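You operate a simulated robot arm through the tools that you are given. There is no shell and no other tool. Be economical: measure what you need, move in short steps, check, and stop when the job is done.

You are at the controls of a simulated two-armed robot. One attempt, no reset.

JOB
Put a blue, a pale and a green capsule into the sample tub and click its lid on.
Fine: take them off the belt; the tub stays on the ledge.

It is judged by the outcome, as a careful person would: the job done as asked, and still so three seconds after it is handed in. It fails if anything else is knocked over, pushed out of place, dropped, spilled or broken. Lids that push on must go on centred and level and be pressed home; caps that screw on are set level and turned clockwise until they are tight.

ROBOT AND FRAMES
Two 7-joint arms with fingered hands on one trunk, on a base that drives. Base frame: it is fixed to the floor where the robot stands at the start and does not move with it; the origin is under the middle of the robot, x ahead of it, y to its left, z up; the surface under the hand at the start is at about z = 850. Readings come in mm, degrees, newtons and seconds.
The left shoulder is at the start at [73, 155, 1234], the right one opposite. With the tool pointing down near the work surface each hand reaches from about 380 to 860 mm from the robot's upright axis, wherever it stands, measured 20 degrees to its own side. Places, roughly: belt dial [700, 200, 900]; blue crate [750, -1000, 500]; blue wipe [1000, -1000, 500]; count dial [700, 100, 900]; green rail [500, 0, 900]; inside of the sample tub [700, -100, 900]; reset button [700, 300, 900]; start button [700, 500, 900]; stop button [700, 400, 900]; tension dial [700, -500, 900]; white flap [600, -700, 800]; white gate [400, -300, 900]; yellow wipe [750, -1000, 500]. Payload 4 kg a hand.
The tool frame of a hand sits at the grasp point between the pads (the TCP): z along the fingers, y along the line on which they close. The tips reach 30 mm beyond it. The gripper opens to 104 mm. The gripper's body begins 35 mm behind the TCP. The gripper is a hand of 3 fingers: y runs from the thumb to the fingers, the wrist lies at [-15, -104, -178] in the tool frame.
Orientation is that of the tool frame in the base frame, as a unit quaternion [w, x, y, z]. With the fingers straight down and the wrist toward the robot, the tool's x, y and z point along [0, 1, 0], [1, 0, 0] and [0, 0, -1] of the base frame.

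CONTROLS
- The arms move only by the tool jog_arm. It takes "left_steps", "right_steps" or both (then of equal length, played together; a hand with none holds still); each is a list that holds one entry, the list of rows, each a list of 6 numbers: the shift along the base's x, y, z in mm, then the turn, a rotation vector about the base's x, y, z in degrees. In form: [[[x, y, z, rx, ry, rz], ...]]. A call has 1 to 10 rows; each row is the pose to reach, as a shift and turn from the pose commanded when the call began. A row lasts 0.2 s, in which the tool goes at most 50 mm and 8.6 degrees; a call with a longer step from one row to the next is refused whole. A pose out of reach is approached as far as the arm can. The call stops where the force on the tool passes 90 N (or 10 N more than at its start, if that is more) or the arm is blocked; 0.2 s more then pass. In this call time passes only in rows, and 0.2 s behind the last. It gives the time, the measured TCP pose, the force on the tool (base axes), the opening and the grip force at its end, in the units of the frame above (readings bear some noise), with the torque about the TCP (base axes, N m) and any sound that the robot's microphone picked up, and new pictures: "views" is both (left out), scene, wrist or none (wrist: the cameras of the hands that moved).
- Cameras (640 x 400 px; columns grow to the right, rows downward): "scene" is now at [132.7, 15.4, 1446.3]; the picture's right is [0.21, -0.98, -0.00], its down [-0.69, -0.15, -0.71] and it looks along [0.69, 0.15, -0.71] (base axes); focal length 214 px, centre (320, 200). "left" rides on the left gripper at [-64, -94, -117] in its tool frame; the picture's right is [-0.72, -0.33, 0.61], its down [0.64, -0.65, 0.40] and it looks along [0.27, 0.68, 0.68] (tool axes); focal length 238 px, centre (320, 200). "right" rides on the right gripper at [64, -94, -117] in its tool frame; the picture's right is [-0.72, 0.33, -0.61], its down [-0.64, -0.65, 0.40] and it looks along [-0.27, 0.68, 0.68] (tool axes); focal length 238 px, centre (320, 200). There is no depth. A picture from a camera that has moved, and an enlarged one, comes with that camera's place and axes in the base frame and with its lens.
- raise_lower(by): slides the trunk up (or, below 0, down) by that many mm; the arms and the scene camera ride with it, the base frame stays. It gives what a move gives, with no picture.
- steer(legs): drives the robot by 1 to 6 legs, each [ahead, left, turn to the left] in mm, mm and degrees, along the robot's own axes; the way and the turn of a leg run together, so that a leg with both is an arc; at most 1500 mm and 180 degrees a leg. The arms and the cameras ride along, it lands a little off, and it stops where it bumps. It gives what a move gives, and a new picture of the scene camera.
- curl_fingers(index, middle, thumb_bend, thumb_turn, hand): sets how far each is bent, from 0 (flat) to 1 (curled in); at 0.3 the hand is open as for a grip, at 0.7 the pads meet at the TCP. One left out holds its place. A second passes; each finger stops where it meets its share of the squeeze, and holds until it gets a number again. It is the only way to open and close the hand. It gives what a move gives, with no picture; readings hold the bend of each and the force on the fingers (four entries, about 0 where the hand has none), thumb and palm. thumb_turn goes from beside the hand (0) to across from the fingers (1), as for a grip.
- head_to(pan, tilt): turns the head with the scene camera to pan (to the left, within 86 degrees either way) and tilt (down, from -29 to 69), counted from straight ahead of the robot. It gives what a move gives, and a new picture of the scene camera.
- enlarge(camera, box): a new picture of the part [left, top, right, bottom] of that camera's present view, enlarged. No time passes.
- hand_in(): hands the job in; it is judged then, once.

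Go step by step. Nothing tells you exact positions but the pictures and the camera data: compare them with the known pose of the tool, close in by small moves and look again before you grip or let go. The budget is 120 turns and 260 pictures, counting those below and the enlarged ones. Unless the task says otherwise, let go and move clear before handing in, and close with one line.

The tools are called after "Request:" as name(argument=value, ...) on one line, values as JSON. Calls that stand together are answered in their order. jog_arm: Moves the arms, as the interface text tells. Its arguments: {"type":"object","properties":{"left_steps":{"type":"array","items":{"type":"array","items":{"type":"array","items":{"type":"number"}}}},"right_steps":{"type":"array","items":{"type":"array","items":{"type":"array","items":{"type":"number"}}}},"views":{"type":"string","enum":["both","scene","wrist","none"]}},"required":[]} The other tools are called the same way: raise_lower (by) slides the trunk up or down; curl_fingers (index, middle, thumb_bend, thumb_turn, hand) moves the fingers one by one; steer (legs) drives the base; head_to (pan, tilt) turns the head that bears the scene camera; enlarge (camera, box) takes an enlarged picture of a part of a camera's view; hand_in () hands the job in.

At the start:

```text
time_s: 0.0
left_eef_pos: [568.9, 224.8, 1168.8]
left_tcp_rot: [-0.001, 0.707, 0.707, -0.002]
left_wrist_force: [-1.0, -0.8, 0.1]
left_wrist_torque: [-0.04, 0.01, 0.01]
left_gripper_width: 103.5
left_grip_force: 0.2
left_shape: jaw
left_bend: [0.3, 0.3, 0.3, 0.98]
left_finger forces: [0.0, 0.1, 0.0, 0.0, 0.1, 0.1]
right_eef_pos: [528.5, -329.6, 1231.6]
right_tcp_rot: [-0.001, 0.707, 0.707, -0.001]
right_wrist_force: [-0.3, 0.1, -1.1]
right_wrist_torque: [0.03, 0.02, 0.01]
right_gripper_width: 103.6
right_grip_force: 0.0
right_shape: jaw
right_bend: [0.3, 0.3, 0.3, 0.98]
right_finger forces: [0.0, 0.1, 0.0, 0.0, 0.0, 0.0]
trunk travel left (down, up): [-650.0, 290.0]
robot x, y, heading: [-2.8, 0.2, 0.0]
head pan, tilt: [12.3, 44.9]
```

scene: 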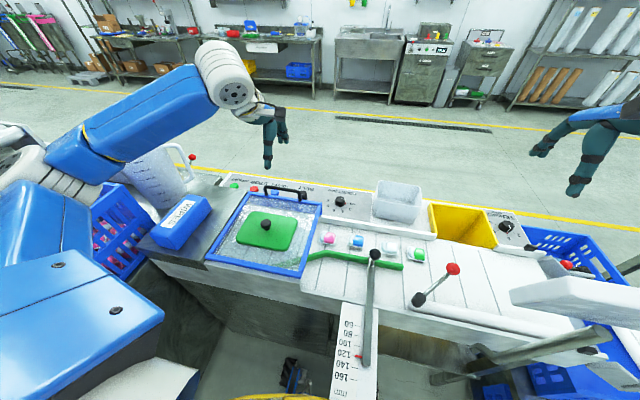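
right: 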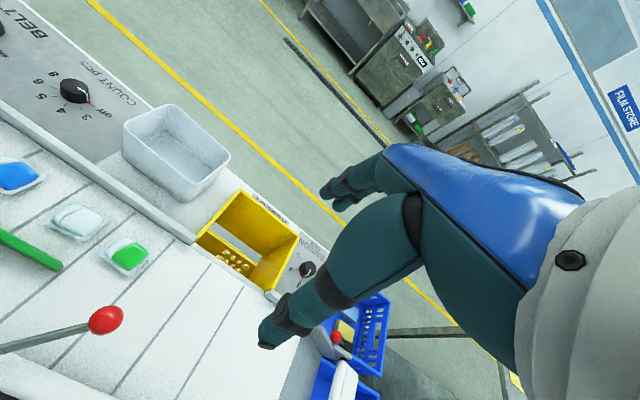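
left: 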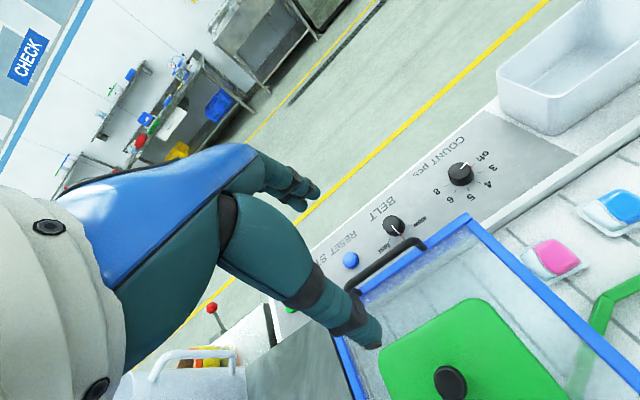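

I see a belt with four capsules, a white tub on the ledge and a green square with a knob near a blue-framed clear cover. I'll look closer first.

Request:
enlarge(camera="scene", box=[200, 160, 360, 280])

Request:
enlarge(camera="scene", box=[320, 170, 520, 310])

Request:
enlarge(camera="left", box=[260, 120, 640, 400])

```text
3.33 times, centred on (280, 220) of scene
camera zoom: at [132.7, 15.4, 1446.3], right [0.21, -0.98, 0.0], down [-0.69, -0.15, -0.71], along [0.69, 0.15, -0.71], focal length 715 px, centre (453, 133)
```

zoom: 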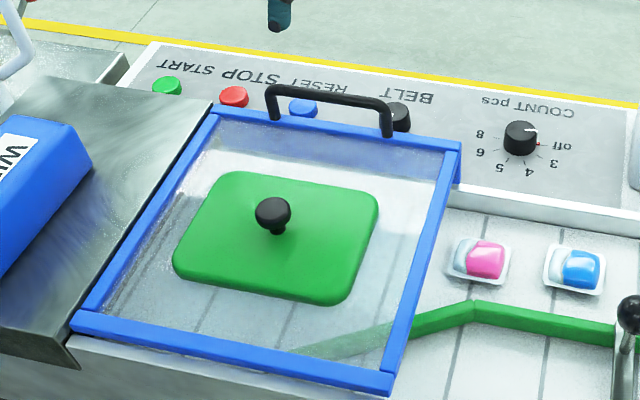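

```text
2.86 times, centred on (420, 240) of scene
camera zoom: at [132.7, 15.4, 1446.3], right [0.21, -0.98, 0.0], down [-0.69, -0.15, -0.71], along [0.69, 0.15, -0.71], focal length 613 px, centre (34, 86)
```

zoom: 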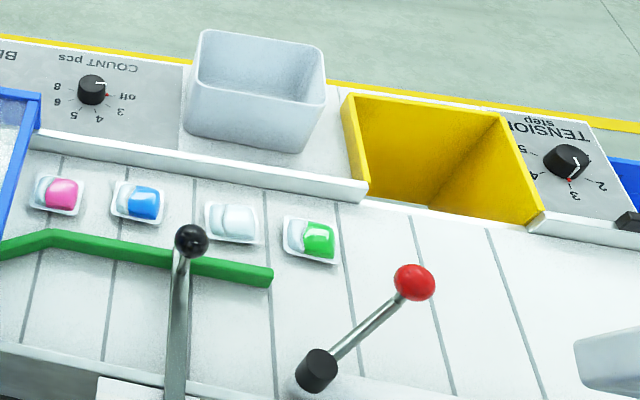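

```text
1.43 times, centred on (450, 260) of left
camera zoom: at [474.5, 160.5, 1285.8], right [-0.33, -0.72, -0.61], down [-0.65, 0.64, -0.4], along [0.68, 0.27, -0.68], focal length 340 px, centre (134, 114)
```

zoom: 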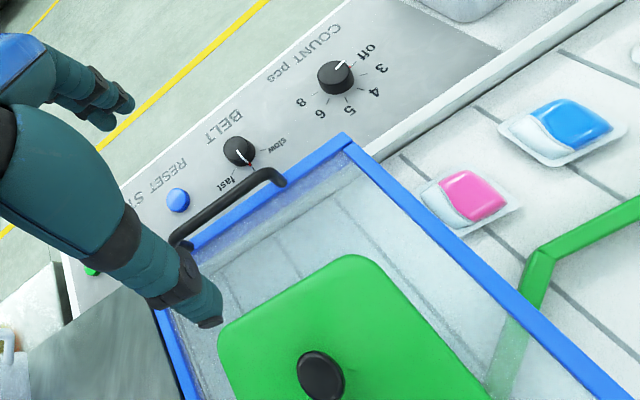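

Belt surface is near z≈850 with pods at about blue (546,-20), pale (540,-119), green (536,-203); tub centre near (677,-128), rim z≈970; lid knob near (474,247,966) on top of the clear guard. I'll turn the right hand ~85° so it grips along y (avoiding the levers) and go above the green pod.

Request:
jog_arm(right_steps=[[[0, 10, -10, 0, 0, 8.5], [0, 25, -30, 0, 0, 17], [2, 40, -50, 0, 0, 25.5], [3, 55, -70, 0, 0, 34], [4, 70, -90, 0, 0, 42.5], [5, 85, -110, 0, 0, 51], [6, 100, -130, 0, 0, 59.5], [7, 110, -155, 0, 0, 68], [8, 120, -180, 0, 0, 76.5], [8, 127, -200, 0, 0, 85]]])

```text
time_s: 2.2
left_eef_pos: [568.0, 223.9, 1168.5]
left_tcp_rot: [0.0, 0.707, 0.708, 0.0]
left_wrist_force: [0.0, 0.3, 0.1]
left_wrist_torque: [-0.03, 0.01, -0.01]
left_gripper_width: 103.5
left_grip_force: 0.0
left_shape: jaw
left_bend: [0.3, 0.3, 0.3, 0.98]
left_finger forces: [0.1, 0.1, 0.0, 0.0, 0.0, 0.0]
right_eef_pos: [480.1, -163.6, 1069.5]
right_tcp_rot: [0.036, 0.299, 0.953, -0.026]
right_wrist_force: [0.4, 0.7, 0.6]
right_wrist_torque: [0.04, -0.02, 0.0]
right_gripper_width: 104.0
right_grip_force: 0.1
right_shape: jaw
right_bend: [0.3, 0.3, 0.3, 0.97]
right_finger forces: [0.1, 0.1, 0.0, 0.1, 0.0, 0.1]
right hand out of reach, approached as far as the arm can: row 5, 6, 7, 8, 9, 10
trunk travel left (down, up): [-650.0, 290.0]
robot x, y, heading: [-0.7, 0.8, 0.1]
head pan, tilt: [12.3, 44.9]
camera scene: at [133.6, 15.1, 1446.2], right [0.21, -0.98, 0.0], down [-0.69, -0.15, -0.71], along [0.69, 0.15, -0.71], focal length 214 px, centre (320, 200)
camera right: at [366.8, -196.3, 1182.4], right [0.74, -0.1, 0.66], down [0.17, -0.93, -0.33], along [0.65, 0.36, -0.67], focal length 238 px, centre (320, 200)
```

scene: 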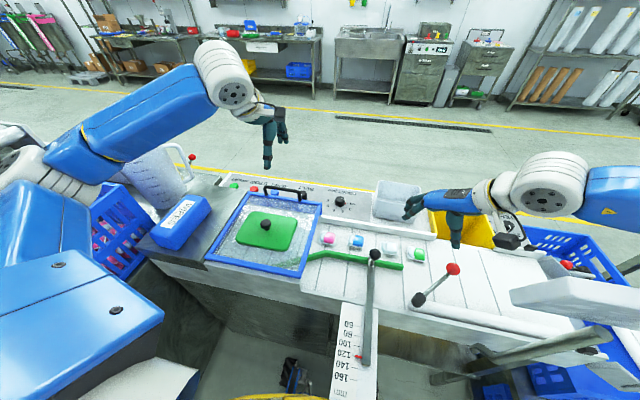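
right: 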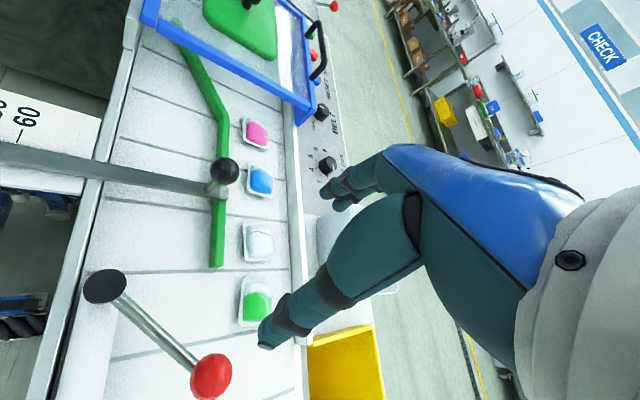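

The 85° turn is beyond the arm's range. I'll turn back to near the natural orientation, and plan slight yaw (-20°) for green and blue so the hand clears the lever balls at (450,-250,951) and (454,-62,946).

Request:
jog_arm(right_steps=[[[0, 0, 10, 0, 0, -8.5], [0, 0, 10, 0, 0, -17], [0, 0, 10, 0, 0, -25.5], [0, 0, 10, 0, 0, -34], [0, 0, 10, 0, 0, -42.5], [0, 0, 10, 0, 0, -51], [0, 0, 10, 0, 0, -59.5], [0, 0, 10, 0, 0, -68], [0, 0, 10, 0, 0, -76.5], [0, 0, 0, 0, 0, -85]]], views="none")

```text
time_s: 4.4
left_eef_pos: [563.7, 223.7, 1173.2]
left_tcp_rot: [0.0, 0.707, 0.707, 0.002]
left_wrist_force: [-0.9, -0.1, -0.2]
left_wrist_torque: [-0.04, 0.02, 0.0]
left_gripper_width: 103.5
left_grip_force: 0.1
left_shape: jaw
left_bend: [0.3, 0.3, 0.3, 0.98]
left_finger forces: [0.0, 0.1, 0.1, 0.0, 0.0, 0.0]
right_eef_pos: [477.5, -169.0, 1072.6]
right_tcp_rot: [0.012, 0.866, 0.498, -0.042]
right_wrist_force: [-0.2, -0.1, 0.1]
right_wrist_torque: [0.01, -0.01, 0.01]
right_gripper_width: 103.9
right_grip_force: 0.1
right_shape: jaw
right_bend: [0.3, 0.3, 0.3, 0.97]
right_finger forces: [0.0, 0.0, 0.0, 0.0, 0.0, 0.1]
trunk travel left (down, up): [-650.0, 290.0]
robot x, y, heading: [-3.9, 0.5, -0.0]
head pan, tilt: [12.3, 44.9]
```

Request:
jog_arm(right_steps=[[[20, -12, -24, 1.2, -1.2, 3.3], [40, -24, -48, 2.4, -2.3, 6.6], [58.5, -34, -72, 3.6, -3.5, 10]]])

```text
time_s: 5.4
left_eef_pos: [573.6, 243.6, 1167.2]
left_tcp_rot: [0.004, 0.699, 0.715, -0.001]
left_wrist_force: [0.2, -0.1, -0.2]
left_wrist_torque: [-0.03, 0.05, -0.03]
left_gripper_width: 104.1
left_grip_force: 0.0
left_shape: jaw
left_bend: [0.3, 0.3, 0.3, 0.97]
left_finger forces: [0.1, 0.0, 0.0, 0.1, 0.0, 0.0]
right_eef_pos: [569.4, -177.7, 1021.6]
right_tcp_rot: [0.021, 0.808, 0.588, 0.02]
right_wrist_force: [0.1, -0.5, -0.2]
right_wrist_torque: [0.02, -0.06, -0.01]
right_gripper_width: 103.8
right_grip_force: 0.1
right_shape: jaw
right_bend: [0.3, 0.3, 0.3, 0.98]
right_finger forces: [0.0, 0.0, 0.1, 0.0, 0.0, 0.0]
trunk travel left (down, up): [-650.0, 290.0]
robot x, y, heading: [15.4, -3.4, 1.5]
head pan, tilt: [12.3, 44.9]
stopped in row 3 (right hand): the arm was blocked; the commanded pose is now the measured one
camera scene: at [159.7, 64.4, 1443.4], right [0.24, -0.97, 0.03], down [-0.69, -0.19, -0.69], along [0.68, 0.14, -0.72], focal length 214 px, centre (320, 200)
camera right: at [492.5, -86.6, 1134.0], right [0.05, -0.78, 0.63], down [-0.79, -0.41, -0.44], along [0.6, -0.47, -0.64], focal length 238 px, centre (320, 200)
```

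scene: 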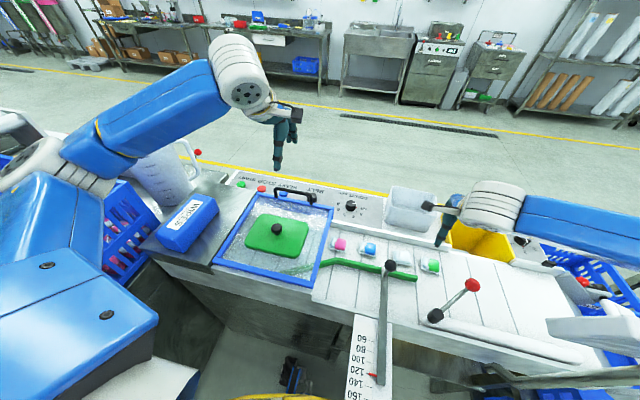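
right: 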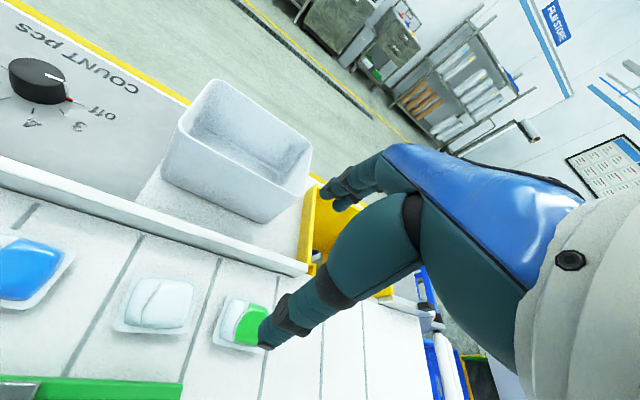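

The arm was blocked and the base got nudged, so the elbow is probably touching something on the right. I'll look there before moving.

Request:
head_to(pan=-40, tilt=45)

```text
time_s: 6.6
left_eef_pos: [575.0, 243.1, 1167.9]
left_tcp_rot: [0.003, 0.699, 0.715, -0.001]
left_wrist_force: [-0.1, -0.1, 0.2]
left_wrist_torque: [0.01, -0.02, 0.01]
left_gripper_width: 103.9
left_grip_force: 0.1
left_shape: jaw
left_bend: [0.3, 0.3, 0.3, 0.97]
left_finger forces: [0.1, 0.0, 0.1, 0.0, 0.1, 0.0]
right_eef_pos: [568.7, -178.4, 1021.3]
right_tcp_rot: [0.019, 0.809, 0.588, 0.018]
right_wrist_force: [0.0, -0.1, 0.9]
right_wrist_torque: [0.02, 0.0, 0.01]
right_gripper_width: 103.8
right_grip_force: 0.0
right_shape: jaw
right_bend: [0.3, 0.3, 0.3, 0.98]
right_finger forces: [0.0, 0.0, 0.1, 0.0, 0.1, 0.0]
trunk travel left (down, up): [-650.0, 290.0]
robot x, y, heading: [11.0, -6.5, 1.1]
head pan, tilt: [-40.0, 45.0]
camera scene: at [143.1, -7.5, 1447.8], right [-0.62, -0.78, 0.03], down [-0.56, 0.42, -0.71], along [0.54, -0.46, -0.7], focal length 214 px, centre (320, 200)
```

scene: 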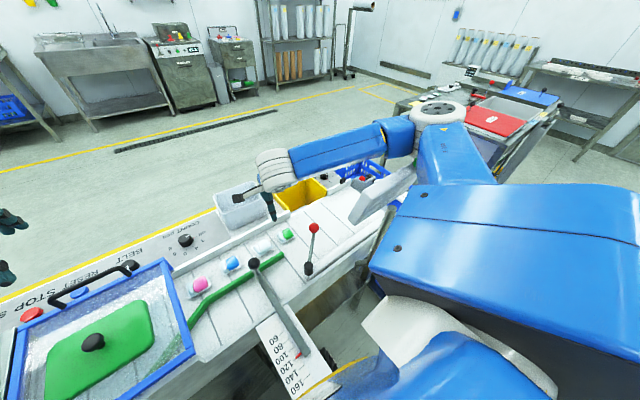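

Request:
jog_arm(right_steps=[[[0, -10, 30, 0, 0, 2], [0, -30, 70, 0, 0, 6], [-10, -60, 110, 0, 0, 10], [-20, -90, 150, 0, 0, 14], [-30, -120, 190, 0, 0, 18], [-40, -150, 210, 0, 0, 19]]], views="scene")

```text
refused: row 3 steps farther than a row can; nothing moved
```

Request:
jog_arm(right_steps=[[[0, -10, 30, 0, 0, 2], [0, -25, 65, 0, 0, 6], [-8, -45, 100, 0, 0, 10], [-16, -70, 135, 0, 0, 14], [-24, -95, 170, 0, 0, 18], [-32, -120, 200, 0, 0, 19], [-40, -150, 210, 0, 0, 19]]], views="scene")

```text
time_s: 8.2
left_eef_pos: [566.0, 223.7, 1174.7]
left_tcp_rot: [0.0, 0.7, 0.715, 0.006]
left_wrist_force: [-0.5, -0.1, 0.0]
left_wrist_torque: [-0.01, -0.02, -0.01]
left_gripper_width: 103.9
left_grip_force: 0.0
left_shape: jaw
left_bend: [0.3, 0.3, 0.3, 0.97]
left_finger forces: [0.0, 0.0, 0.0, 0.1, 0.0, 0.0]
right_eef_pos: [514.7, -349.1, 1224.4]
right_tcp_rot: [0.007, 0.702, 0.712, 0.022]
right_wrist_force: [0.0, 1.0, 0.3]
right_wrist_torque: [-0.04, -0.03, -0.01]
right_gripper_width: 104.1
right_grip_force: 0.1
right_shape: jaw
right_bend: [0.3, 0.3, 0.3, 0.98]
right_finger forces: [0.0, 0.1, 0.0, 0.1, 0.1, 0.0]
trunk travel left (down, up): [-650.0, 290.0]
robot x, y, heading: [13.6, -5.9, 1.4]
head pan, tilt: [-40.0, 45.0]
camera scene: at [127.6, -53.3, 1446.3], right [-0.63, -0.78, 0.0], down [-0.55, 0.44, -0.71], along [0.55, -0.44, -0.71], focal length 214 px, centre (320, 200)
```

scene: 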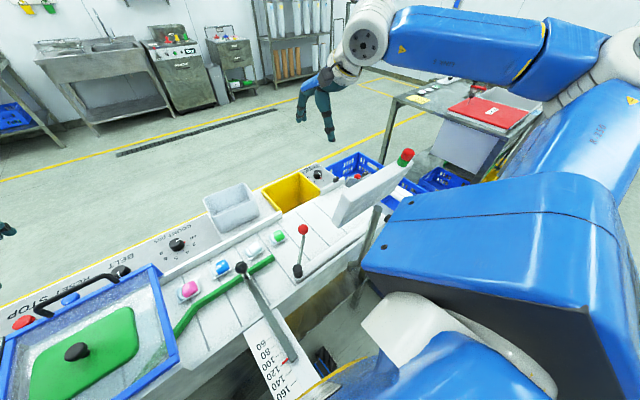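

Back with the elbow high. I'll raise the trunk 100 mm for elbow clearance, then approach green at a mild yaw.

Request:
raise_lower(by=100)

Request:
head_to(pan=-10, tilt=52)

```text
time_s: 9.5
left_eef_pos: [566.9, 215.8, 1274.5]
left_tcp_rot: [-0.003, 0.7, 0.714, 0.008]
left_wrist_force: [0.6, 0.2, 0.7]
left_wrist_torque: [0.0, 0.01, 0.04]
left_gripper_width: 103.7
left_grip_force: 0.0
left_shape: jaw
left_bend: [0.3, 0.3, 0.3, 0.97]
left_finger forces: [0.1, 0.0, 0.0, 0.0, 0.0, 0.1]
right_eef_pos: [515.7, -356.1, 1322.5]
right_tcp_rot: [0.005, 0.704, 0.71, 0.021]
right_wrist_force: [-0.1, -0.9, -0.1]
right_wrist_torque: [0.0, -0.02, -0.01]
right_gripper_width: 103.8
right_grip_force: 0.0
right_shape: jaw
right_bend: [0.3, 0.3, 0.3, 0.98]
right_finger forces: [0.0, 0.0, 0.0, 0.0, 0.0, 0.0]
trunk travel left (down, up): [-750.0, 190.0]
robot x, y, heading: [11.1, -5.0, 1.2]
head pan, tilt: [-40.0, 45.0]
```

```text
time_s: 10.5
left_eef_pos: [567.8, 218.6, 1274.5]
left_tcp_rot: [-0.002, 0.7, 0.714, 0.008]
left_wrist_force: [0.5, -0.3, -0.2]
left_wrist_torque: [-0.04, 0.02, 0.0]
left_gripper_width: 104.0
left_grip_force: 0.1
left_shape: jaw
left_bend: [0.3, 0.3, 0.3, 0.97]
left_finger forces: [0.1, 0.1, 0.0, 0.1, 0.0, 0.0]
right_eef_pos: [516.6, -356.0, 1322.6]
right_tcp_rot: [0.004, 0.702, 0.712, 0.021]
right_wrist_force: [-0.5, -0.8, 0.4]
right_wrist_torque: [-0.01, 0.0, 0.0]
right_gripper_width: 103.9
right_grip_force: 0.0
right_shape: jaw
right_bend: [0.3, 0.3, 0.3, 0.98]
right_finger forces: [0.1, 0.0, 0.1, 0.0, 0.0, 0.1]
trunk travel left (down, up): [-750.0, 190.0]
robot x, y, heading: [11.1, -1.4, 1.4]
head pan, tilt: [-10.0, 52.0]
camera scene: at [139.8, -16.8, 1536.6], right [-0.15, -0.99, 0.0], down [-0.78, 0.12, -0.61], along [0.61, -0.09, -0.79], focal length 214 px, centre (320, 200)
```

scene: 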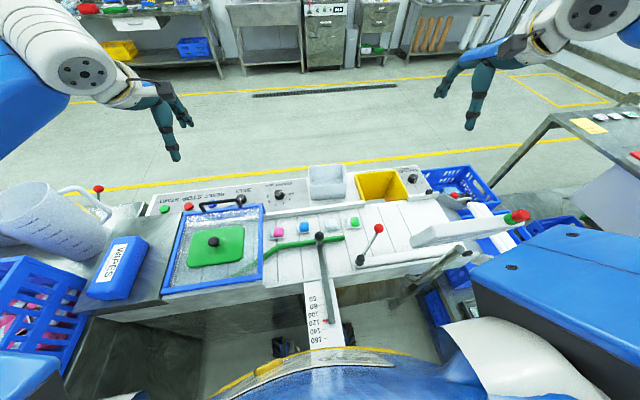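

Request:
jog_arm(right_steps=[[[2.5, 19, -39, -0.2, 0.3, -1.5], [5, 38, -78, -0.3, 0.6, -3], [7.5, 57, -117, -0.5, 0.9, -4.5], [10, 76, -156, -0.6, 1.2, -6], [12.5, 95, -195, -0.8, 1.5, -7.5], [15, 115, -234, -0.9, 1.8, -9], [17.5, 134, -273, -1.1, 2.1, -10.5], [20, 153, -312, -1.2, 2.3, -12]]])

```text
time_s: 12.5
left_eef_pos: [555.2, 217.5, 1282.6]
left_tcp_rot: [0.005, 0.7, 0.714, 0.011]
left_wrist_force: [0.5, 0.0, 0.1]
left_wrist_torque: [0.04, -0.01, 0.03]
left_gripper_width: 103.8
left_grip_force: 0.0
left_shape: jaw
left_bend: [0.3, 0.3, 0.3, 0.97]
left_finger forces: [0.0, 0.0, 0.0, 0.1, 0.1, 0.0]
right_eef_pos: [552.8, -231.2, 1058.8]
right_tcp_rot: [0.049, 0.786, 0.616, 0.027]
right_wrist_force: [0.1, -0.2, 0.1]
right_wrist_torque: [-0.03, -0.02, -0.02]
right_gripper_width: 103.9
right_grip_force: 0.0
right_shape: jaw
right_bend: [0.3, 0.3, 0.3, 0.98]
right_finger forces: [0.0, 0.0, 0.0, 0.1, 0.0, 0.1]
trunk travel left (down, up): [-750.0, 190.0]
robot x, y, heading: [13.1, -1.9, 1.2]
head pan, tilt: [-10.0, 52.0]
stopped in row 8 (right hand): the arm was blocked; the commanded pose is now the measured one
camera scene: at [120.4, -23.0, 1538.7], right [-0.16, -0.99, 0.0], down [-0.77, 0.12, -0.62], along [0.62, -0.09, -0.78], focal length 214 px, centre (320, 200)
camera right: at [464.4, -141.0, 1163.9], right [0.08, -0.75, 0.66], down [-0.74, -0.48, -0.46], along [0.66, -0.45, -0.6], focal length 238 px, centre (320, 200)
```

scene: 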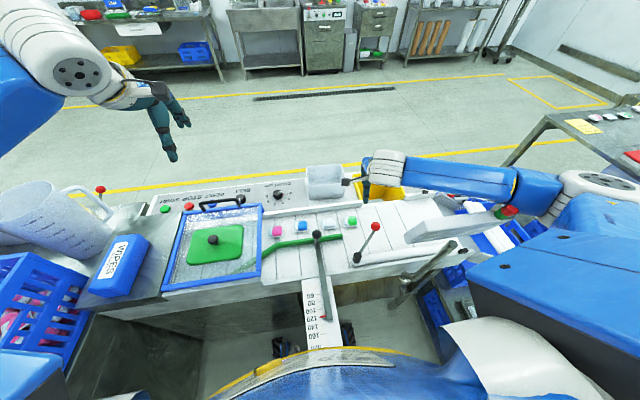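
right: 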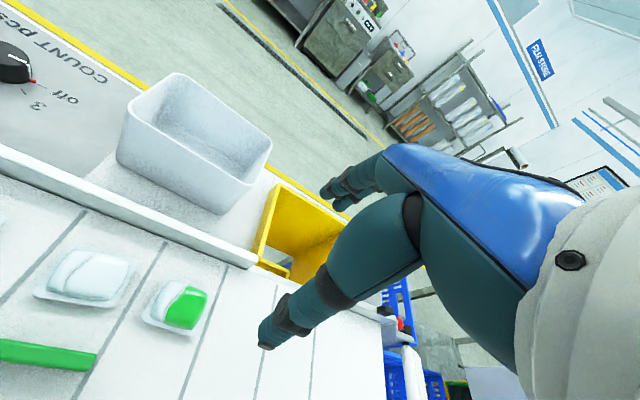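

The right forearm meets the flap post when the arm folds. I'll lift away, then look left to see whether the base can shift back and to the left, so the arm extends straighter.

Request:
jog_arm(right_steps=[[[-5, -15, 40, 0, 0, 2], [-10, -30, 80, 0, 0, 5], [-15, -45, 120, 0, 0, 8], [-20, -60, 160, 0, 0, 12], [-25, -80, 200, 0, 0, 15], [-30, -105, 235, 0, 0, 18], [-35, -125, 265, 0, 0, 18]]], views="none")

Request:
head_to(pan=60, tilt=55)

Request:
head_to(pan=-25, tilt=50)

```text
time_s: 14.1
left_eef_pos: [567.2, 217.4, 1275.9]
left_tcp_rot: [0.0, 0.701, 0.713, 0.007]
left_wrist_force: [-0.3, 0.6, 0.0]
left_wrist_torque: [0.01, -0.02, 0.02]
left_gripper_width: 104.2
left_grip_force: 0.0
left_shape: jaw
left_bend: [0.3, 0.3, 0.3, 0.97]
left_finger forces: [0.0, 0.0, 0.1, 0.0, 0.0, 0.0]
right_eef_pos: [519.2, -346.8, 1307.4]
right_tcp_rot: [0.03, 0.676, 0.736, 0.021]
right_wrist_force: [0.1, -1.3, -0.6]
right_wrist_torque: [-0.01, 0.03, -0.02]
right_gripper_width: 103.9
right_grip_force: 0.1
right_shape: jaw
right_bend: [0.3, 0.3, 0.3, 0.98]
right_finger forces: [0.0, 0.0, 0.0, 0.0, 0.1, 0.1]
trunk travel left (down, up): [-750.0, 190.0]
robot x, y, heading: [14.1, -8.5, 1.2]
head pan, tilt: [-10.0, 52.0]
```

```text
time_s: 15.5
left_eef_pos: [570.7, 219.4, 1274.4]
left_tcp_rot: [-0.001, 0.7, 0.714, 0.006]
left_wrist_force: [0.5, 0.6, -1.4]
left_wrist_torque: [-0.01, -0.01, -0.02]
left_gripper_width: 104.0
left_grip_force: 0.1
left_shape: jaw
left_bend: [0.3, 0.3, 0.3, 0.97]
left_finger forces: [0.0, 0.0, 0.0, 0.0, 0.1, 0.0]
right_eef_pos: [520.3, -345.2, 1304.3]
right_tcp_rot: [0.03, 0.676, 0.736, 0.021]
right_wrist_force: [-0.5, -0.4, -0.1]
right_wrist_torque: [-0.03, 0.03, -0.01]
right_gripper_width: 103.8
right_grip_force: 0.1
right_shape: jaw
right_bend: [0.3, 0.3, 0.3, 0.98]
right_finger forces: [0.0, 0.0, 0.0, 0.1, 0.0, 0.1]
trunk travel left (down, up): [-750.0, 190.0]
robot x, y, heading: [14.2, -3.0, 1.4]
head pan, tilt: [60.0, 55.0]
camera scene: at [101.1, 56.2, 1532.9], right [0.88, -0.48, 0.0], down [-0.4, -0.72, -0.57], along [0.28, 0.5, -0.82], focal length 214 px, centre (320, 200)
```

scene: 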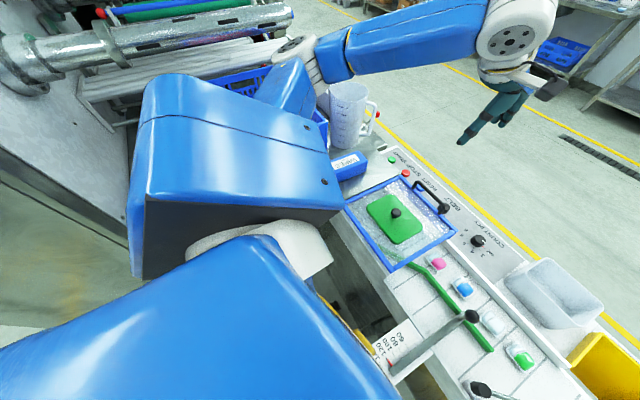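

```text
time_s: 17.1
left_eef_pos: [569.0, 217.7, 1274.0]
left_tcp_rot: [-0.001, 0.701, 0.714, 0.006]
left_wrist_force: [0.2, -0.1, 0.3]
left_wrist_torque: [0.02, 0.01, -0.03]
left_gripper_width: 104.0
left_grip_force: 0.0
left_shape: jaw
left_bend: [0.3, 0.3, 0.3, 0.97]
left_finger forces: [0.0, 0.0, 0.1, 0.1, 0.0, 0.0]
right_eef_pos: [520.2, -345.1, 1303.7]
right_tcp_rot: [0.029, 0.676, 0.736, 0.02]
right_wrist_force: [0.4, 0.0, -0.3]
right_wrist_torque: [0.0, 0.03, 0.0]
right_gripper_width: 104.0
right_grip_force: 0.0
right_shape: jaw
right_bend: [0.3, 0.3, 0.3, 0.98]
right_finger forces: [0.0, 0.1, 0.0, 0.0, 0.0, 0.0]
trunk travel left (down, up): [-750.0, 190.0]
robot x, y, heading: [12.1, -7.6, 1.0]
head pan, tilt: [-25.0, 50.0]
camera scene: at [137.2, -38.3, 1539.3], right [-0.4, -0.91, 0.0], down [-0.7, 0.31, -0.64], along [0.59, -0.26, -0.77], focal length 214 px, centre (320, 200)
```

scene: 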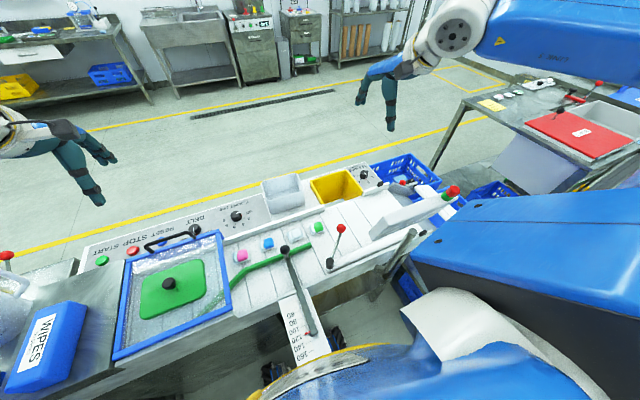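

Request:
head_to(pan=-86, tilt=45)

Request:
head_to(pan=86, tilt=45)

```text
time_s: 18.4
left_eef_pos: [569.3, 218.9, 1274.2]
left_tcp_rot: [0.0, 0.701, 0.713, 0.007]
left_wrist_force: [0.1, -0.4, -0.3]
left_wrist_torque: [0.01, 0.0, -0.01]
left_gripper_width: 104.0
left_grip_force: 0.0
left_shape: jaw
left_bend: [0.3, 0.3, 0.3, 0.97]
left_finger forces: [0.1, 0.0, 0.0, 0.1, 0.0, 0.1]
right_eef_pos: [520.7, -345.2, 1304.7]
right_tcp_rot: [0.03, 0.676, 0.736, 0.02]
right_wrist_force: [-0.4, 0.6, -0.4]
right_wrist_torque: [0.01, -0.03, 0.02]
right_gripper_width: 103.8
right_grip_force: 0.0
right_shape: jaw
right_bend: [0.3, 0.3, 0.3, 0.98]
right_finger forces: [0.1, 0.1, 0.0, 0.0, 0.0, 0.0]
trunk travel left (down, up): [-750.0, 190.0]
robot x, y, heading: [16.3, -5.6, 1.2]
head pan, tilt: [-85.9, 45.0]
camera scene: at [74.1, -88.2, 1546.3], right [-1.0, -0.09, 0.0], down [-0.07, 0.7, -0.71], along [0.06, -0.7, -0.71], focal length 214 px, centre (320, 200)
```

scene: 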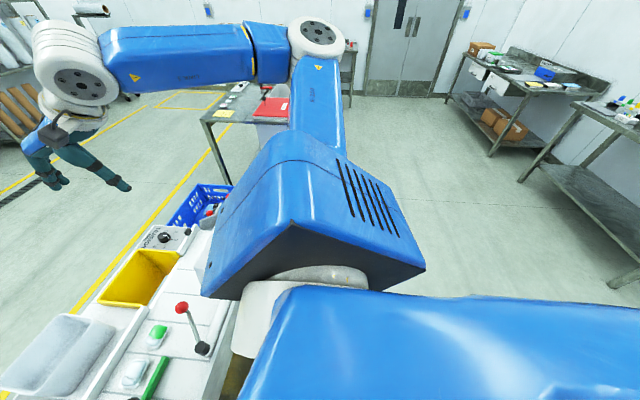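

```text
time_s: 21.0
left_eef_pos: [568.5, 218.6, 1274.1]
left_tcp_rot: [0.0, 0.701, 0.713, 0.007]
left_wrist_force: [-0.3, -0.1, -0.2]
left_wrist_torque: [0.01, 0.01, 0.03]
left_gripper_width: 104.0
left_grip_force: 0.0
left_shape: jaw
left_bend: [0.3, 0.3, 0.3, 0.97]
left_finger forces: [0.1, 0.1, 0.0, 0.0, 0.0, 0.0]
right_eef_pos: [520.0, -345.5, 1303.8]
right_tcp_rot: [0.03, 0.676, 0.736, 0.021]
right_wrist_force: [0.1, 0.6, -1.1]
right_wrist_torque: [-0.03, -0.05, -0.01]
right_gripper_width: 103.9
right_grip_force: 0.0
right_shape: jaw
right_bend: [0.3, 0.3, 0.3, 0.98]
right_finger forces: [0.0, 0.1, 0.0, 0.0, 0.0, 0.1]
trunk travel left (down, up): [-750.0, 190.0]
robot x, y, heading: [13.2, -3.2, 1.3]
head pan, tilt: [85.9, 45.0]
camera scene: at [70.7, 74.1, 1546.4], right [1.0, -0.05, 0.0], down [-0.04, -0.71, -0.71], along [0.03, 0.71, -0.71], focal length 214 px, centre (320, 200)
```

scene: 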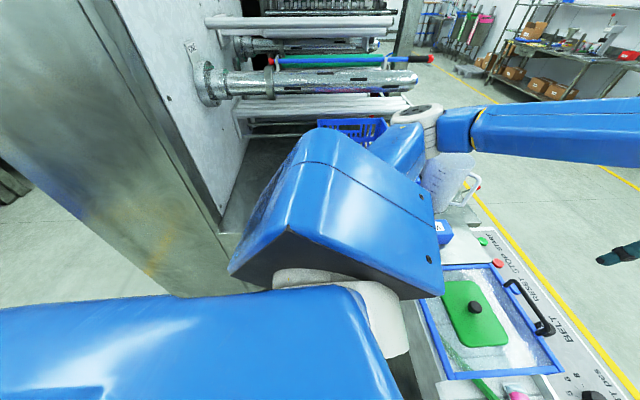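

Open floor behind. I'll back up 150 mm to straighten the arms.

Request:
steer(legs=[[-150, 0, 0]])

Request:
head_to(pan=-10, tilt=48)

```text
time_s: 22.4
left_eef_pos: [423.3, 216.3, 1272.1]
left_tcp_rot: [-0.002, 0.7, 0.714, 0.005]
left_wrist_force: [0.3, -0.1, 0.0]
left_wrist_torque: [0.0, 0.02, -0.01]
left_gripper_width: 103.9
left_grip_force: 0.0
left_shape: jaw
left_bend: [0.3, 0.3, 0.3, 0.97]
left_finger forces: [0.0, 0.0, 0.1, 0.0, 0.0, 0.1]
right_eef_pos: [374.3, -347.6, 1303.3]
right_tcp_rot: [0.029, 0.677, 0.736, 0.019]
right_wrist_force: [0.1, 1.1, -0.5]
right_wrist_torque: [0.0, 0.0, -0.04]
right_gripper_width: 103.8
right_grip_force: 0.1
right_shape: jaw
right_bend: [0.3, 0.3, 0.3, 0.98]
right_finger forces: [0.1, 0.0, 0.1, 0.0, 0.0, 0.1]
trunk travel left (down, up): [-750.0, 190.0]
robot x, y, heading: [-134.4, -6.3, 1.3]
head pan, tilt: [85.9, 45.0]
camera scene: at [-73.3, 71.0, 1546.1], right [1.0, -0.05, -0.01], down [-0.04, -0.71, -0.71], along [0.03, 0.71, -0.71], focal length 214 px, centre (320, 200)
```

scene: 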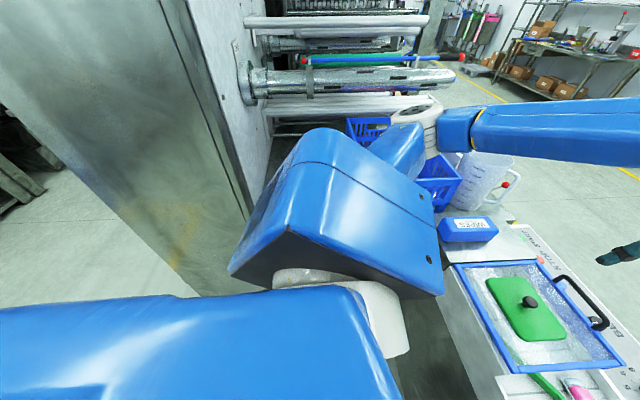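

```text
time_s: 24.1
left_eef_pos: [418.0, 216.0, 1275.8]
left_tcp_rot: [0.0, 0.7, 0.714, 0.008]
left_wrist_force: [0.3, 1.0, -0.7]
left_wrist_torque: [-0.03, 0.04, 0.0]
left_gripper_width: 104.0
left_grip_force: 0.2
left_shape: jaw
left_bend: [0.3, 0.3, 0.3, 0.97]
left_finger forces: [0.0, 0.0, 0.0, 0.0, 0.1, 0.1]
right_eef_pos: [367.3, -347.0, 1305.8]
right_tcp_rot: [0.03, 0.676, 0.736, 0.021]
right_wrist_force: [0.1, 0.6, 0.5]
right_wrist_torque: [-0.01, 0.02, 0.0]
right_gripper_width: 103.9
right_grip_force: 0.0
right_shape: jaw
right_bend: [0.3, 0.3, 0.3, 0.98]
right_finger forces: [0.0, 0.1, 0.1, 0.1, 0.0, 0.0]
trunk travel left (down, up): [-750.0, 190.0]
robot x, y, heading: [-137.5, -6.4, 1.2]
head pan, tilt: [-10.0, 48.0]
camera scene: at [-6.6, -22.3, 1542.1], right [-0.15, -0.99, 0.0], down [-0.74, 0.11, -0.67], along [0.66, -0.1, -0.74], focal length 214 px, centre (320, 200)
```

scene: 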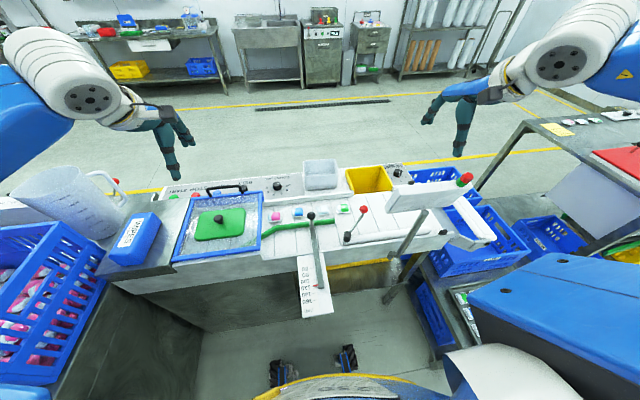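

Request:
jog_arm(right_steps=[[[24, 20, -29, 0.1, 0.6, -2.1], [48, 41, -58, 0.2, 1.2, -4.2], [72, 61, -87, 0.3, 1.8, -6.3], [96, 82, -116, 0.4, 2.4, -8.4], [120, 102, -145, 0.4, 3, -10.5], [144, 123, -175, 0.5, 3.6, -12.6], [169, 144, -205, 0.6, 4.2, -15]]])

```text
time_s: 25.7
left_eef_pos: [417.3, 216.7, 1274.3]
left_tcp_rot: [0.0, 0.7, 0.714, 0.006]
left_wrist_force: [0.5, 0.5, -0.3]
left_wrist_torque: [-0.03, 0.02, 0.01]
left_gripper_width: 103.6
left_grip_force: 0.1
left_shape: jaw
left_bend: [0.3, 0.3, 0.3, 0.97]
left_finger forces: [0.1, 0.0, 0.1, 0.0, 0.0, 0.1]
right_eef_pos: [537.8, -200.8, 1098.8]
right_tcp_rot: [0.003, 0.767, 0.642, -0.004]
right_wrist_force: [0.6, 1.0, 0.3]
right_wrist_torque: [0.0, 0.0, 0.0]
right_gripper_width: 103.8
right_grip_force: 0.0
right_shape: jaw
right_bend: [0.3, 0.3, 0.3, 0.98]
right_finger forces: [0.1, 0.1, 0.0, 0.1, 0.0, 0.0]
trunk travel left (down, up): [-750.0, 190.0]
robot x, y, heading: [-134.6, -10.8, 1.0]
head pan, tilt: [-10.0, 48.0]
camera scene: at [-2.7, -19.9, 1541.8], right [-0.15, -0.99, 0.0], down [-0.74, 0.11, -0.67], along [0.66, -0.1, -0.75], focal length 214 px, centre (320, 200)
camera right: at [455.6, -119.9, 1215.6], right [0.2, -0.76, 0.62], down [-0.76, -0.52, -0.4], along [0.62, -0.39, -0.68], focal length 238 px, centre (320, 200)
```

scene: 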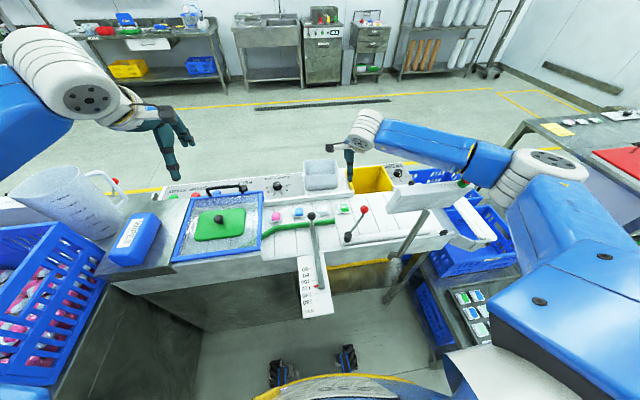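
right: 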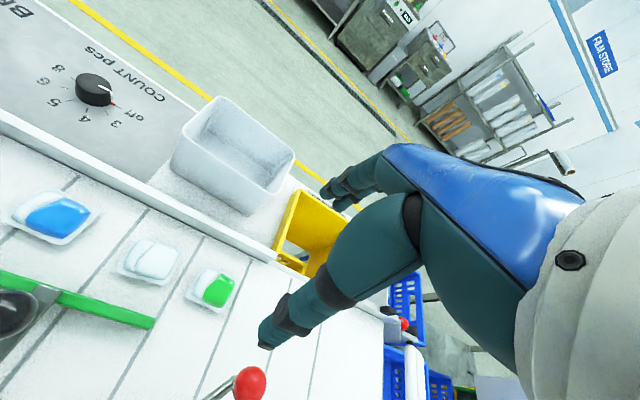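

The arm is straighter but the elbow is still over the flap. Left side has ~400 mm free, so I'll shift the base left 200 mm.

Request:
steer(legs=[[0, 190, 0]])

```text
time_s: 27.2
left_eef_pos: [414.3, 395.1, 1277.0]
left_tcp_rot: [-0.002, 0.701, 0.713, 0.01]
left_wrist_force: [-0.2, -0.5, 0.5]
left_wrist_torque: [0.03, -0.01, 0.0]
left_gripper_width: 103.8
left_grip_force: 0.0
left_shape: jaw
left_bend: [0.3, 0.3, 0.3, 0.97]
left_finger forces: [0.0, 0.0, 0.0, 0.1, 0.0, 0.0]
right_eef_pos: [531.8, -24.7, 1098.5]
right_tcp_rot: [-0.001, 0.767, 0.642, -0.002]
right_wrist_force: [-0.7, -1.3, 0.1]
right_wrist_torque: [0.06, 0.0, 0.0]
right_gripper_width: 104.0
right_grip_force: 0.1
right_shape: jaw
right_bend: [0.3, 0.3, 0.3, 0.98]
right_finger forces: [0.0, 0.1, 0.1, 0.0, 0.0, 0.0]
trunk travel left (down, up): [-750.0, 190.0]
robot x, y, heading: [-142.4, 176.2, 0.9]
head pan, tilt: [-10.0, 48.0]
camera scene: at [-8.0, 153.0, 1541.7], right [-0.16, -0.99, -0.01], down [-0.74, 0.12, -0.67], along [0.66, -0.1, -0.75], focal length 214 px, centre (320, 200)
```

scene: 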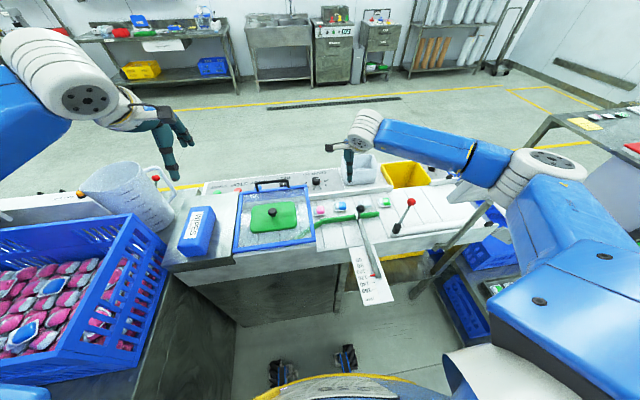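

Request:
jog_arm(right_steps=[[[1, -36, -10, 0, 0, 0], [2, -72, -20, 0, 0, 0], [3, -108, -40, 0, 0, 0], [4, -143, -70, 0, 0, 0], [4, -178, -98, 0, 0, 0]]])

```text
time_s: 28.4
left_eef_pos: [411.1, 428.2, 1272.9]
left_tcp_rot: [0.007, 0.7, 0.714, 0.002]
left_wrist_force: [-0.8, -0.1, -0.1]
left_wrist_torque: [-0.03, 0.02, 0.01]
left_gripper_width: 103.9
left_grip_force: 0.0
left_shape: jaw
left_bend: [0.3, 0.3, 0.3, 0.97]
left_finger forces: [0.0, 0.0, 0.0, 0.0, 0.0, 0.1]
right_eef_pos: [535.4, -174.3, 1013.0]
right_tcp_rot: [0.01, 0.765, 0.644, -0.007]
right_wrist_force: [0.2, 0.1, -1.2]
right_wrist_torque: [-0.02, -0.05, 0.03]
right_gripper_width: 104.0
right_grip_force: 0.2
right_shape: jaw
right_bend: [0.3, 0.3, 0.3, 0.98]
right_finger forces: [0.0, 0.0, 0.0, 0.0, 0.0, 0.0]
trunk travel left (down, up): [-750.0, 190.0]
robot x, y, heading: [-142.8, 179.0, 0.9]
head pan, tilt: [-10.0, 48.0]
camera scene: at [-7.7, 193.1, 1543.0], right [-0.15, -0.99, 0.02], down [-0.74, 0.1, -0.67], along [0.66, -0.12, -0.74], focal length 214 px, centre (320, 200)
camera right: at [453.3, -91.8, 1127.5], right [0.2, -0.75, 0.63], down [-0.75, -0.53, -0.39], along [0.63, -0.4, -0.67], focal length 238 px, centre (320, 200)
```

scene: 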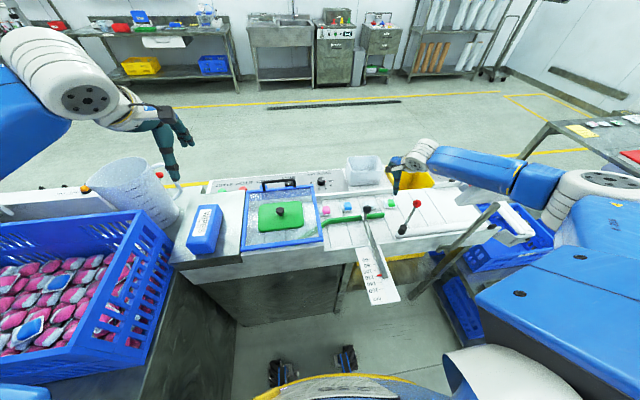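
right: 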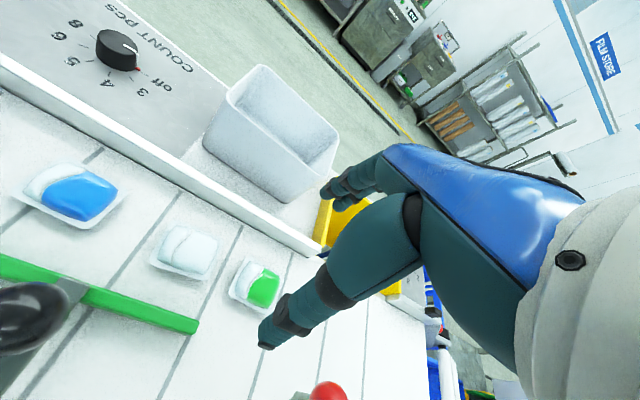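

Request:
jog_arm(right_steps=[[[0, 0, 0, 0, 0, 0], [0, 0, 0, 0, 0, 0], [0, 0, 0, 0, 0, 0]]])

```text
time_s: 29.2
left_eef_pos: [412.1, 421.9, 1272.0]
left_tcp_rot: [0.006, 0.701, 0.713, 0.004]
left_wrist_force: [0.4, 0.4, -1.0]
left_wrist_torque: [-0.02, 0.01, -0.01]
left_gripper_width: 104.0
left_grip_force: 0.0
left_shape: jaw
left_bend: [0.3, 0.3, 0.3, 0.97]
left_finger forces: [0.0, 0.0, 0.0, 0.0, 0.0, 0.1]
right_eef_pos: [537.5, -177.1, 1011.6]
right_tcp_rot: [0.01, 0.765, 0.643, -0.006]
right_wrist_force: [0.1, -0.6, 0.3]
right_wrist_torque: [0.02, 0.0, -0.04]
right_gripper_width: 103.6
right_grip_force: 0.1
right_shape: jaw
right_bend: [0.3, 0.3, 0.3, 0.98]
right_finger forces: [0.0, 0.0, 0.0, 0.0, 0.0, 0.0]
trunk travel left (down, up): [-750.0, 190.0]
robot x, y, heading: [-136.4, 178.1, 0.8]
head pan, tilt: [-10.0, 48.0]
camera scene: at [-6.8, 199.1, 1541.8], right [-0.15, -0.99, 0.02], down [-0.74, 0.1, -0.67], along [0.66, -0.12, -0.74], focal length 214 px, centre (320, 200)
camera right: at [453.9, -94.1, 1126.3], right [0.2, -0.75, 0.63], down [-0.75, -0.53, -0.39], along [0.63, -0.4, -0.67], focal length 238 px, centre (320, 200)
```

scene: 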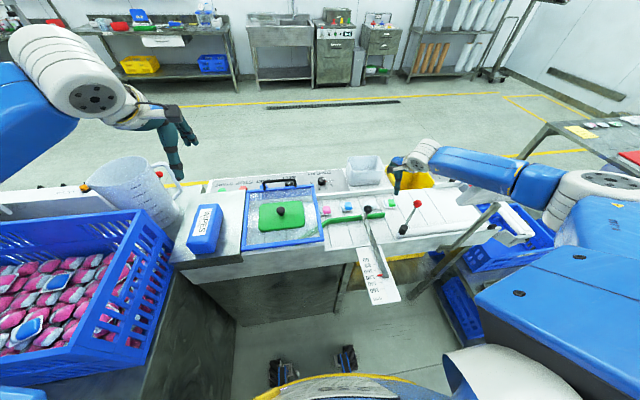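
right: 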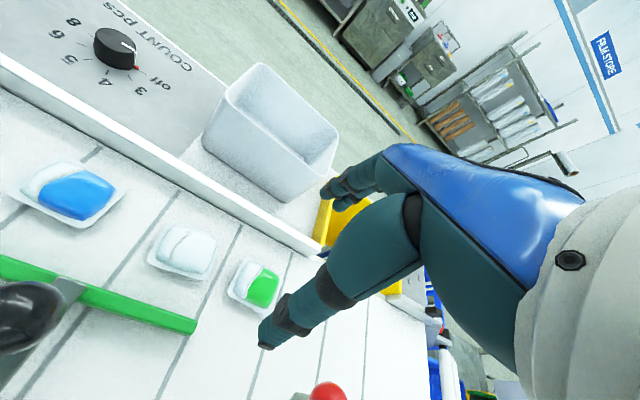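

The beacon post stands at about (304,-411,1207), which is what the right elbow keeps meeting. I'll withdraw the right arm, stow it high, and use the left arm for everything, since its elbow side is free.

Request:
jog_arm(right_steps=[[[0, 35, 20, 0, 0, 0], [-1, 70, 40, 0, 0, 0], [-2, 105, 60, 0, 0, 0], [-3, 140, 75, 0, 0, 0], [-10, 140, 115, 0, 0, 2], [-30, 130, 155, 0, 0, 5], [-50, 120, 195, 0, 0, 8], [-70, 110, 235, 0, 0, 11], [-90, 90, 265, 0, 0, 14], [-110, 60, 290, 0, 0, 15]]], views="scene")

```text
time_s: 31.4
left_eef_pos: [409.3, 394.1, 1278.1]
left_tcp_rot: [-0.001, 0.701, 0.713, 0.011]
left_wrist_force: [-0.4, -0.3, -0.5]
left_wrist_torque: [0.02, -0.01, 0.0]
left_gripper_width: 103.9
left_grip_force: 0.0
left_shape: jaw
left_bend: [0.3, 0.3, 0.3, 0.97]
left_finger forces: [0.0, 0.0, 0.0, 0.0, 0.0, 0.0]
right_eef_pos: [421.5, -140.5, 1291.2]
right_tcp_rot: [0.002, 0.677, 0.736, -0.001]
right_wrist_force: [-0.2, 0.5, 0.7]
right_wrist_torque: [0.0, -0.04, -0.03]
right_gripper_width: 103.8
right_grip_force: 0.1
right_shape: jaw
right_bend: [0.3, 0.3, 0.3, 0.98]
right_finger forces: [0.0, 0.1, 0.0, 0.0, 0.1, 0.0]
trunk travel left (down, up): [-750.0, 190.0]
robot x, y, heading: [-139.3, 176.4, 1.2]
head pan, tilt: [-10.0, 48.0]
camera scene: at [-11.7, 154.4, 1542.1], right [-0.15, -0.99, -0.01], down [-0.73, 0.12, -0.67], along [0.66, -0.1, -0.74], focal length 214 px, centre (320, 200)
```

scene: 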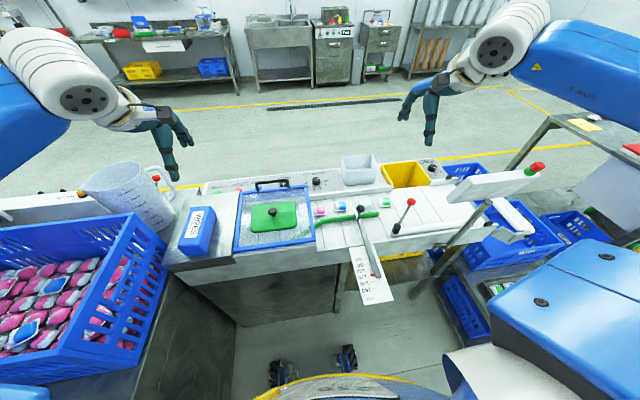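

Beacon is still in place. Driving to the right and slightly ahead so the left arm can serve both belt and tub.

Request:
steer(legs=[[80, -225, -1]])

```text
time_s: 33.2
left_eef_pos: [496.6, 174.9, 1276.2]
left_tcp_rot: [0.002, 0.706, 0.708, 0.008]
left_wrist_force: [-0.7, -0.6, 1.1]
left_wrist_torque: [0.0, -0.04, 0.0]
left_gripper_width: 103.9
left_grip_force: 0.0
left_shape: jaw
left_bend: [0.3, 0.3, 0.3, 0.97]
left_finger forces: [0.0, 0.1, 0.0, 0.0, 0.0, 0.0]
right_eef_pos: [501.9, -360.4, 1292.4]
right_tcp_rot: [0.004, 0.682, 0.731, -0.003]
right_wrist_force: [-0.1, 0.0, -0.5]
right_wrist_torque: [0.0, 0.03, 0.02]
right_gripper_width: 103.8
right_grip_force: 0.1
right_shape: jaw
right_bend: [0.3, 0.3, 0.3, 0.98]
right_finger forces: [0.1, 0.0, 0.0, 0.0, 0.0, 0.0]
trunk travel left (down, up): [-750.0, 190.0]
robot x, y, heading: [-56.6, -43.0, 0.5]
head pan, tilt: [-10.0, 48.0]
camera scene: at [72.4, -56.9, 1542.2], right [-0.17, -0.99, 0.0], down [-0.73, 0.13, -0.67], along [0.66, -0.11, -0.74], focal length 214 px, centre (320, 200)
```

scene: 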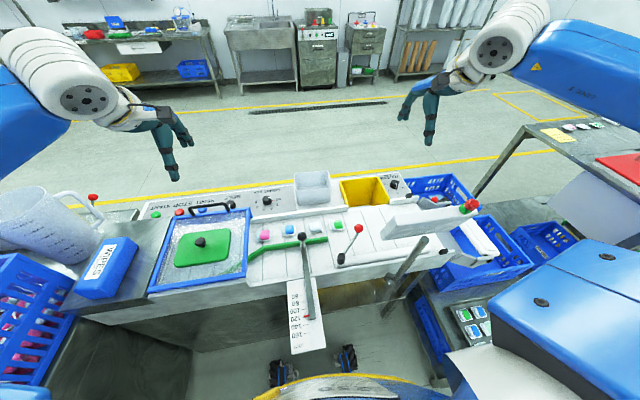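

Request:
jog_arm(left_steps=[[[4, -38, -22, 0, 0, -1.5], [8, -76, -44, 0, 0, -3], [12, -114, -66, 0, 0, -4.5], [16, -152, -88, 0, 0, -6], [20, -190, -110, 0, 0, -7.5], [24, -228, -132, 0, 0, -9], [28, -266, -154, 0, 0, -10.5], [32, -304, -176, 0, 0, -12], [36, -342, -200, 0, 0, -13.5], [39, -378, -226, 0, 0, -15]]])

```text
time_s: 35.4
left_eef_pos: [535.5, -203.7, 1050.3]
left_tcp_rot: [0.001, 0.793, 0.61, 0.01]
left_wrist_force: [0.5, 0.3, 0.5]
left_wrist_torque: [0.01, -0.01, 0.03]
left_gripper_width: 104.2
left_grip_force: 0.0
left_shape: jaw
left_bend: [0.3, 0.3, 0.3, 0.97]
left_finger forces: [0.0, 0.1, 0.0, 0.0, 0.0, 0.0]
right_eef_pos: [502.0, -362.6, 1292.2]
right_tcp_rot: [0.003, 0.682, 0.732, -0.002]
right_wrist_force: [0.1, 0.1, 0.1]
right_wrist_torque: [-0.02, -0.01, 0.0]
right_gripper_width: 103.9
right_grip_force: 0.2
right_shape: jaw
right_bend: [0.3, 0.3, 0.3, 0.98]
right_finger forces: [0.1, 0.0, 0.0, 0.1, 0.0, 0.0]
trunk travel left (down, up): [-750.0, 190.0]
robot x, y, heading: [-55.7, -42.4, 0.5]
head pan, tilt: [-10.0, 48.0]
camera scene: at [74.6, -62.2, 1541.9], right [-0.17, -0.99, 0.0], down [-0.73, 0.13, -0.67], along [0.66, -0.11, -0.75], focal length 214 px, centre (320, 200)
camera left: at [425.4, -242.3, 1165.0], right [-0.49, -0.61, -0.63], down [-0.46, 0.79, -0.41], along [0.74, 0.09, -0.67], focal length 238 px, centre (320, 200)
```

scene: 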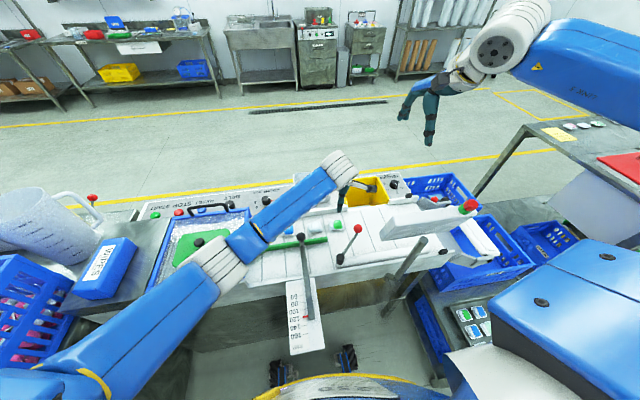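
left: 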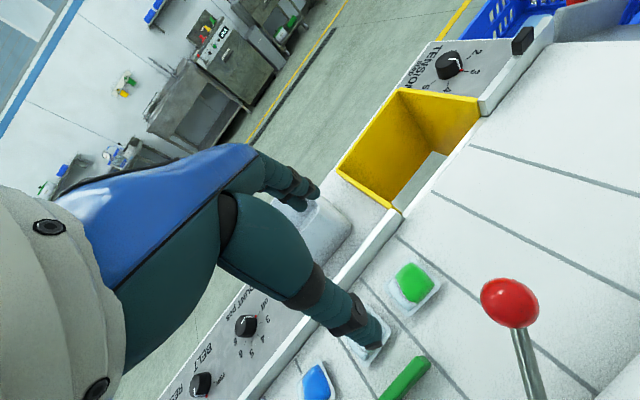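

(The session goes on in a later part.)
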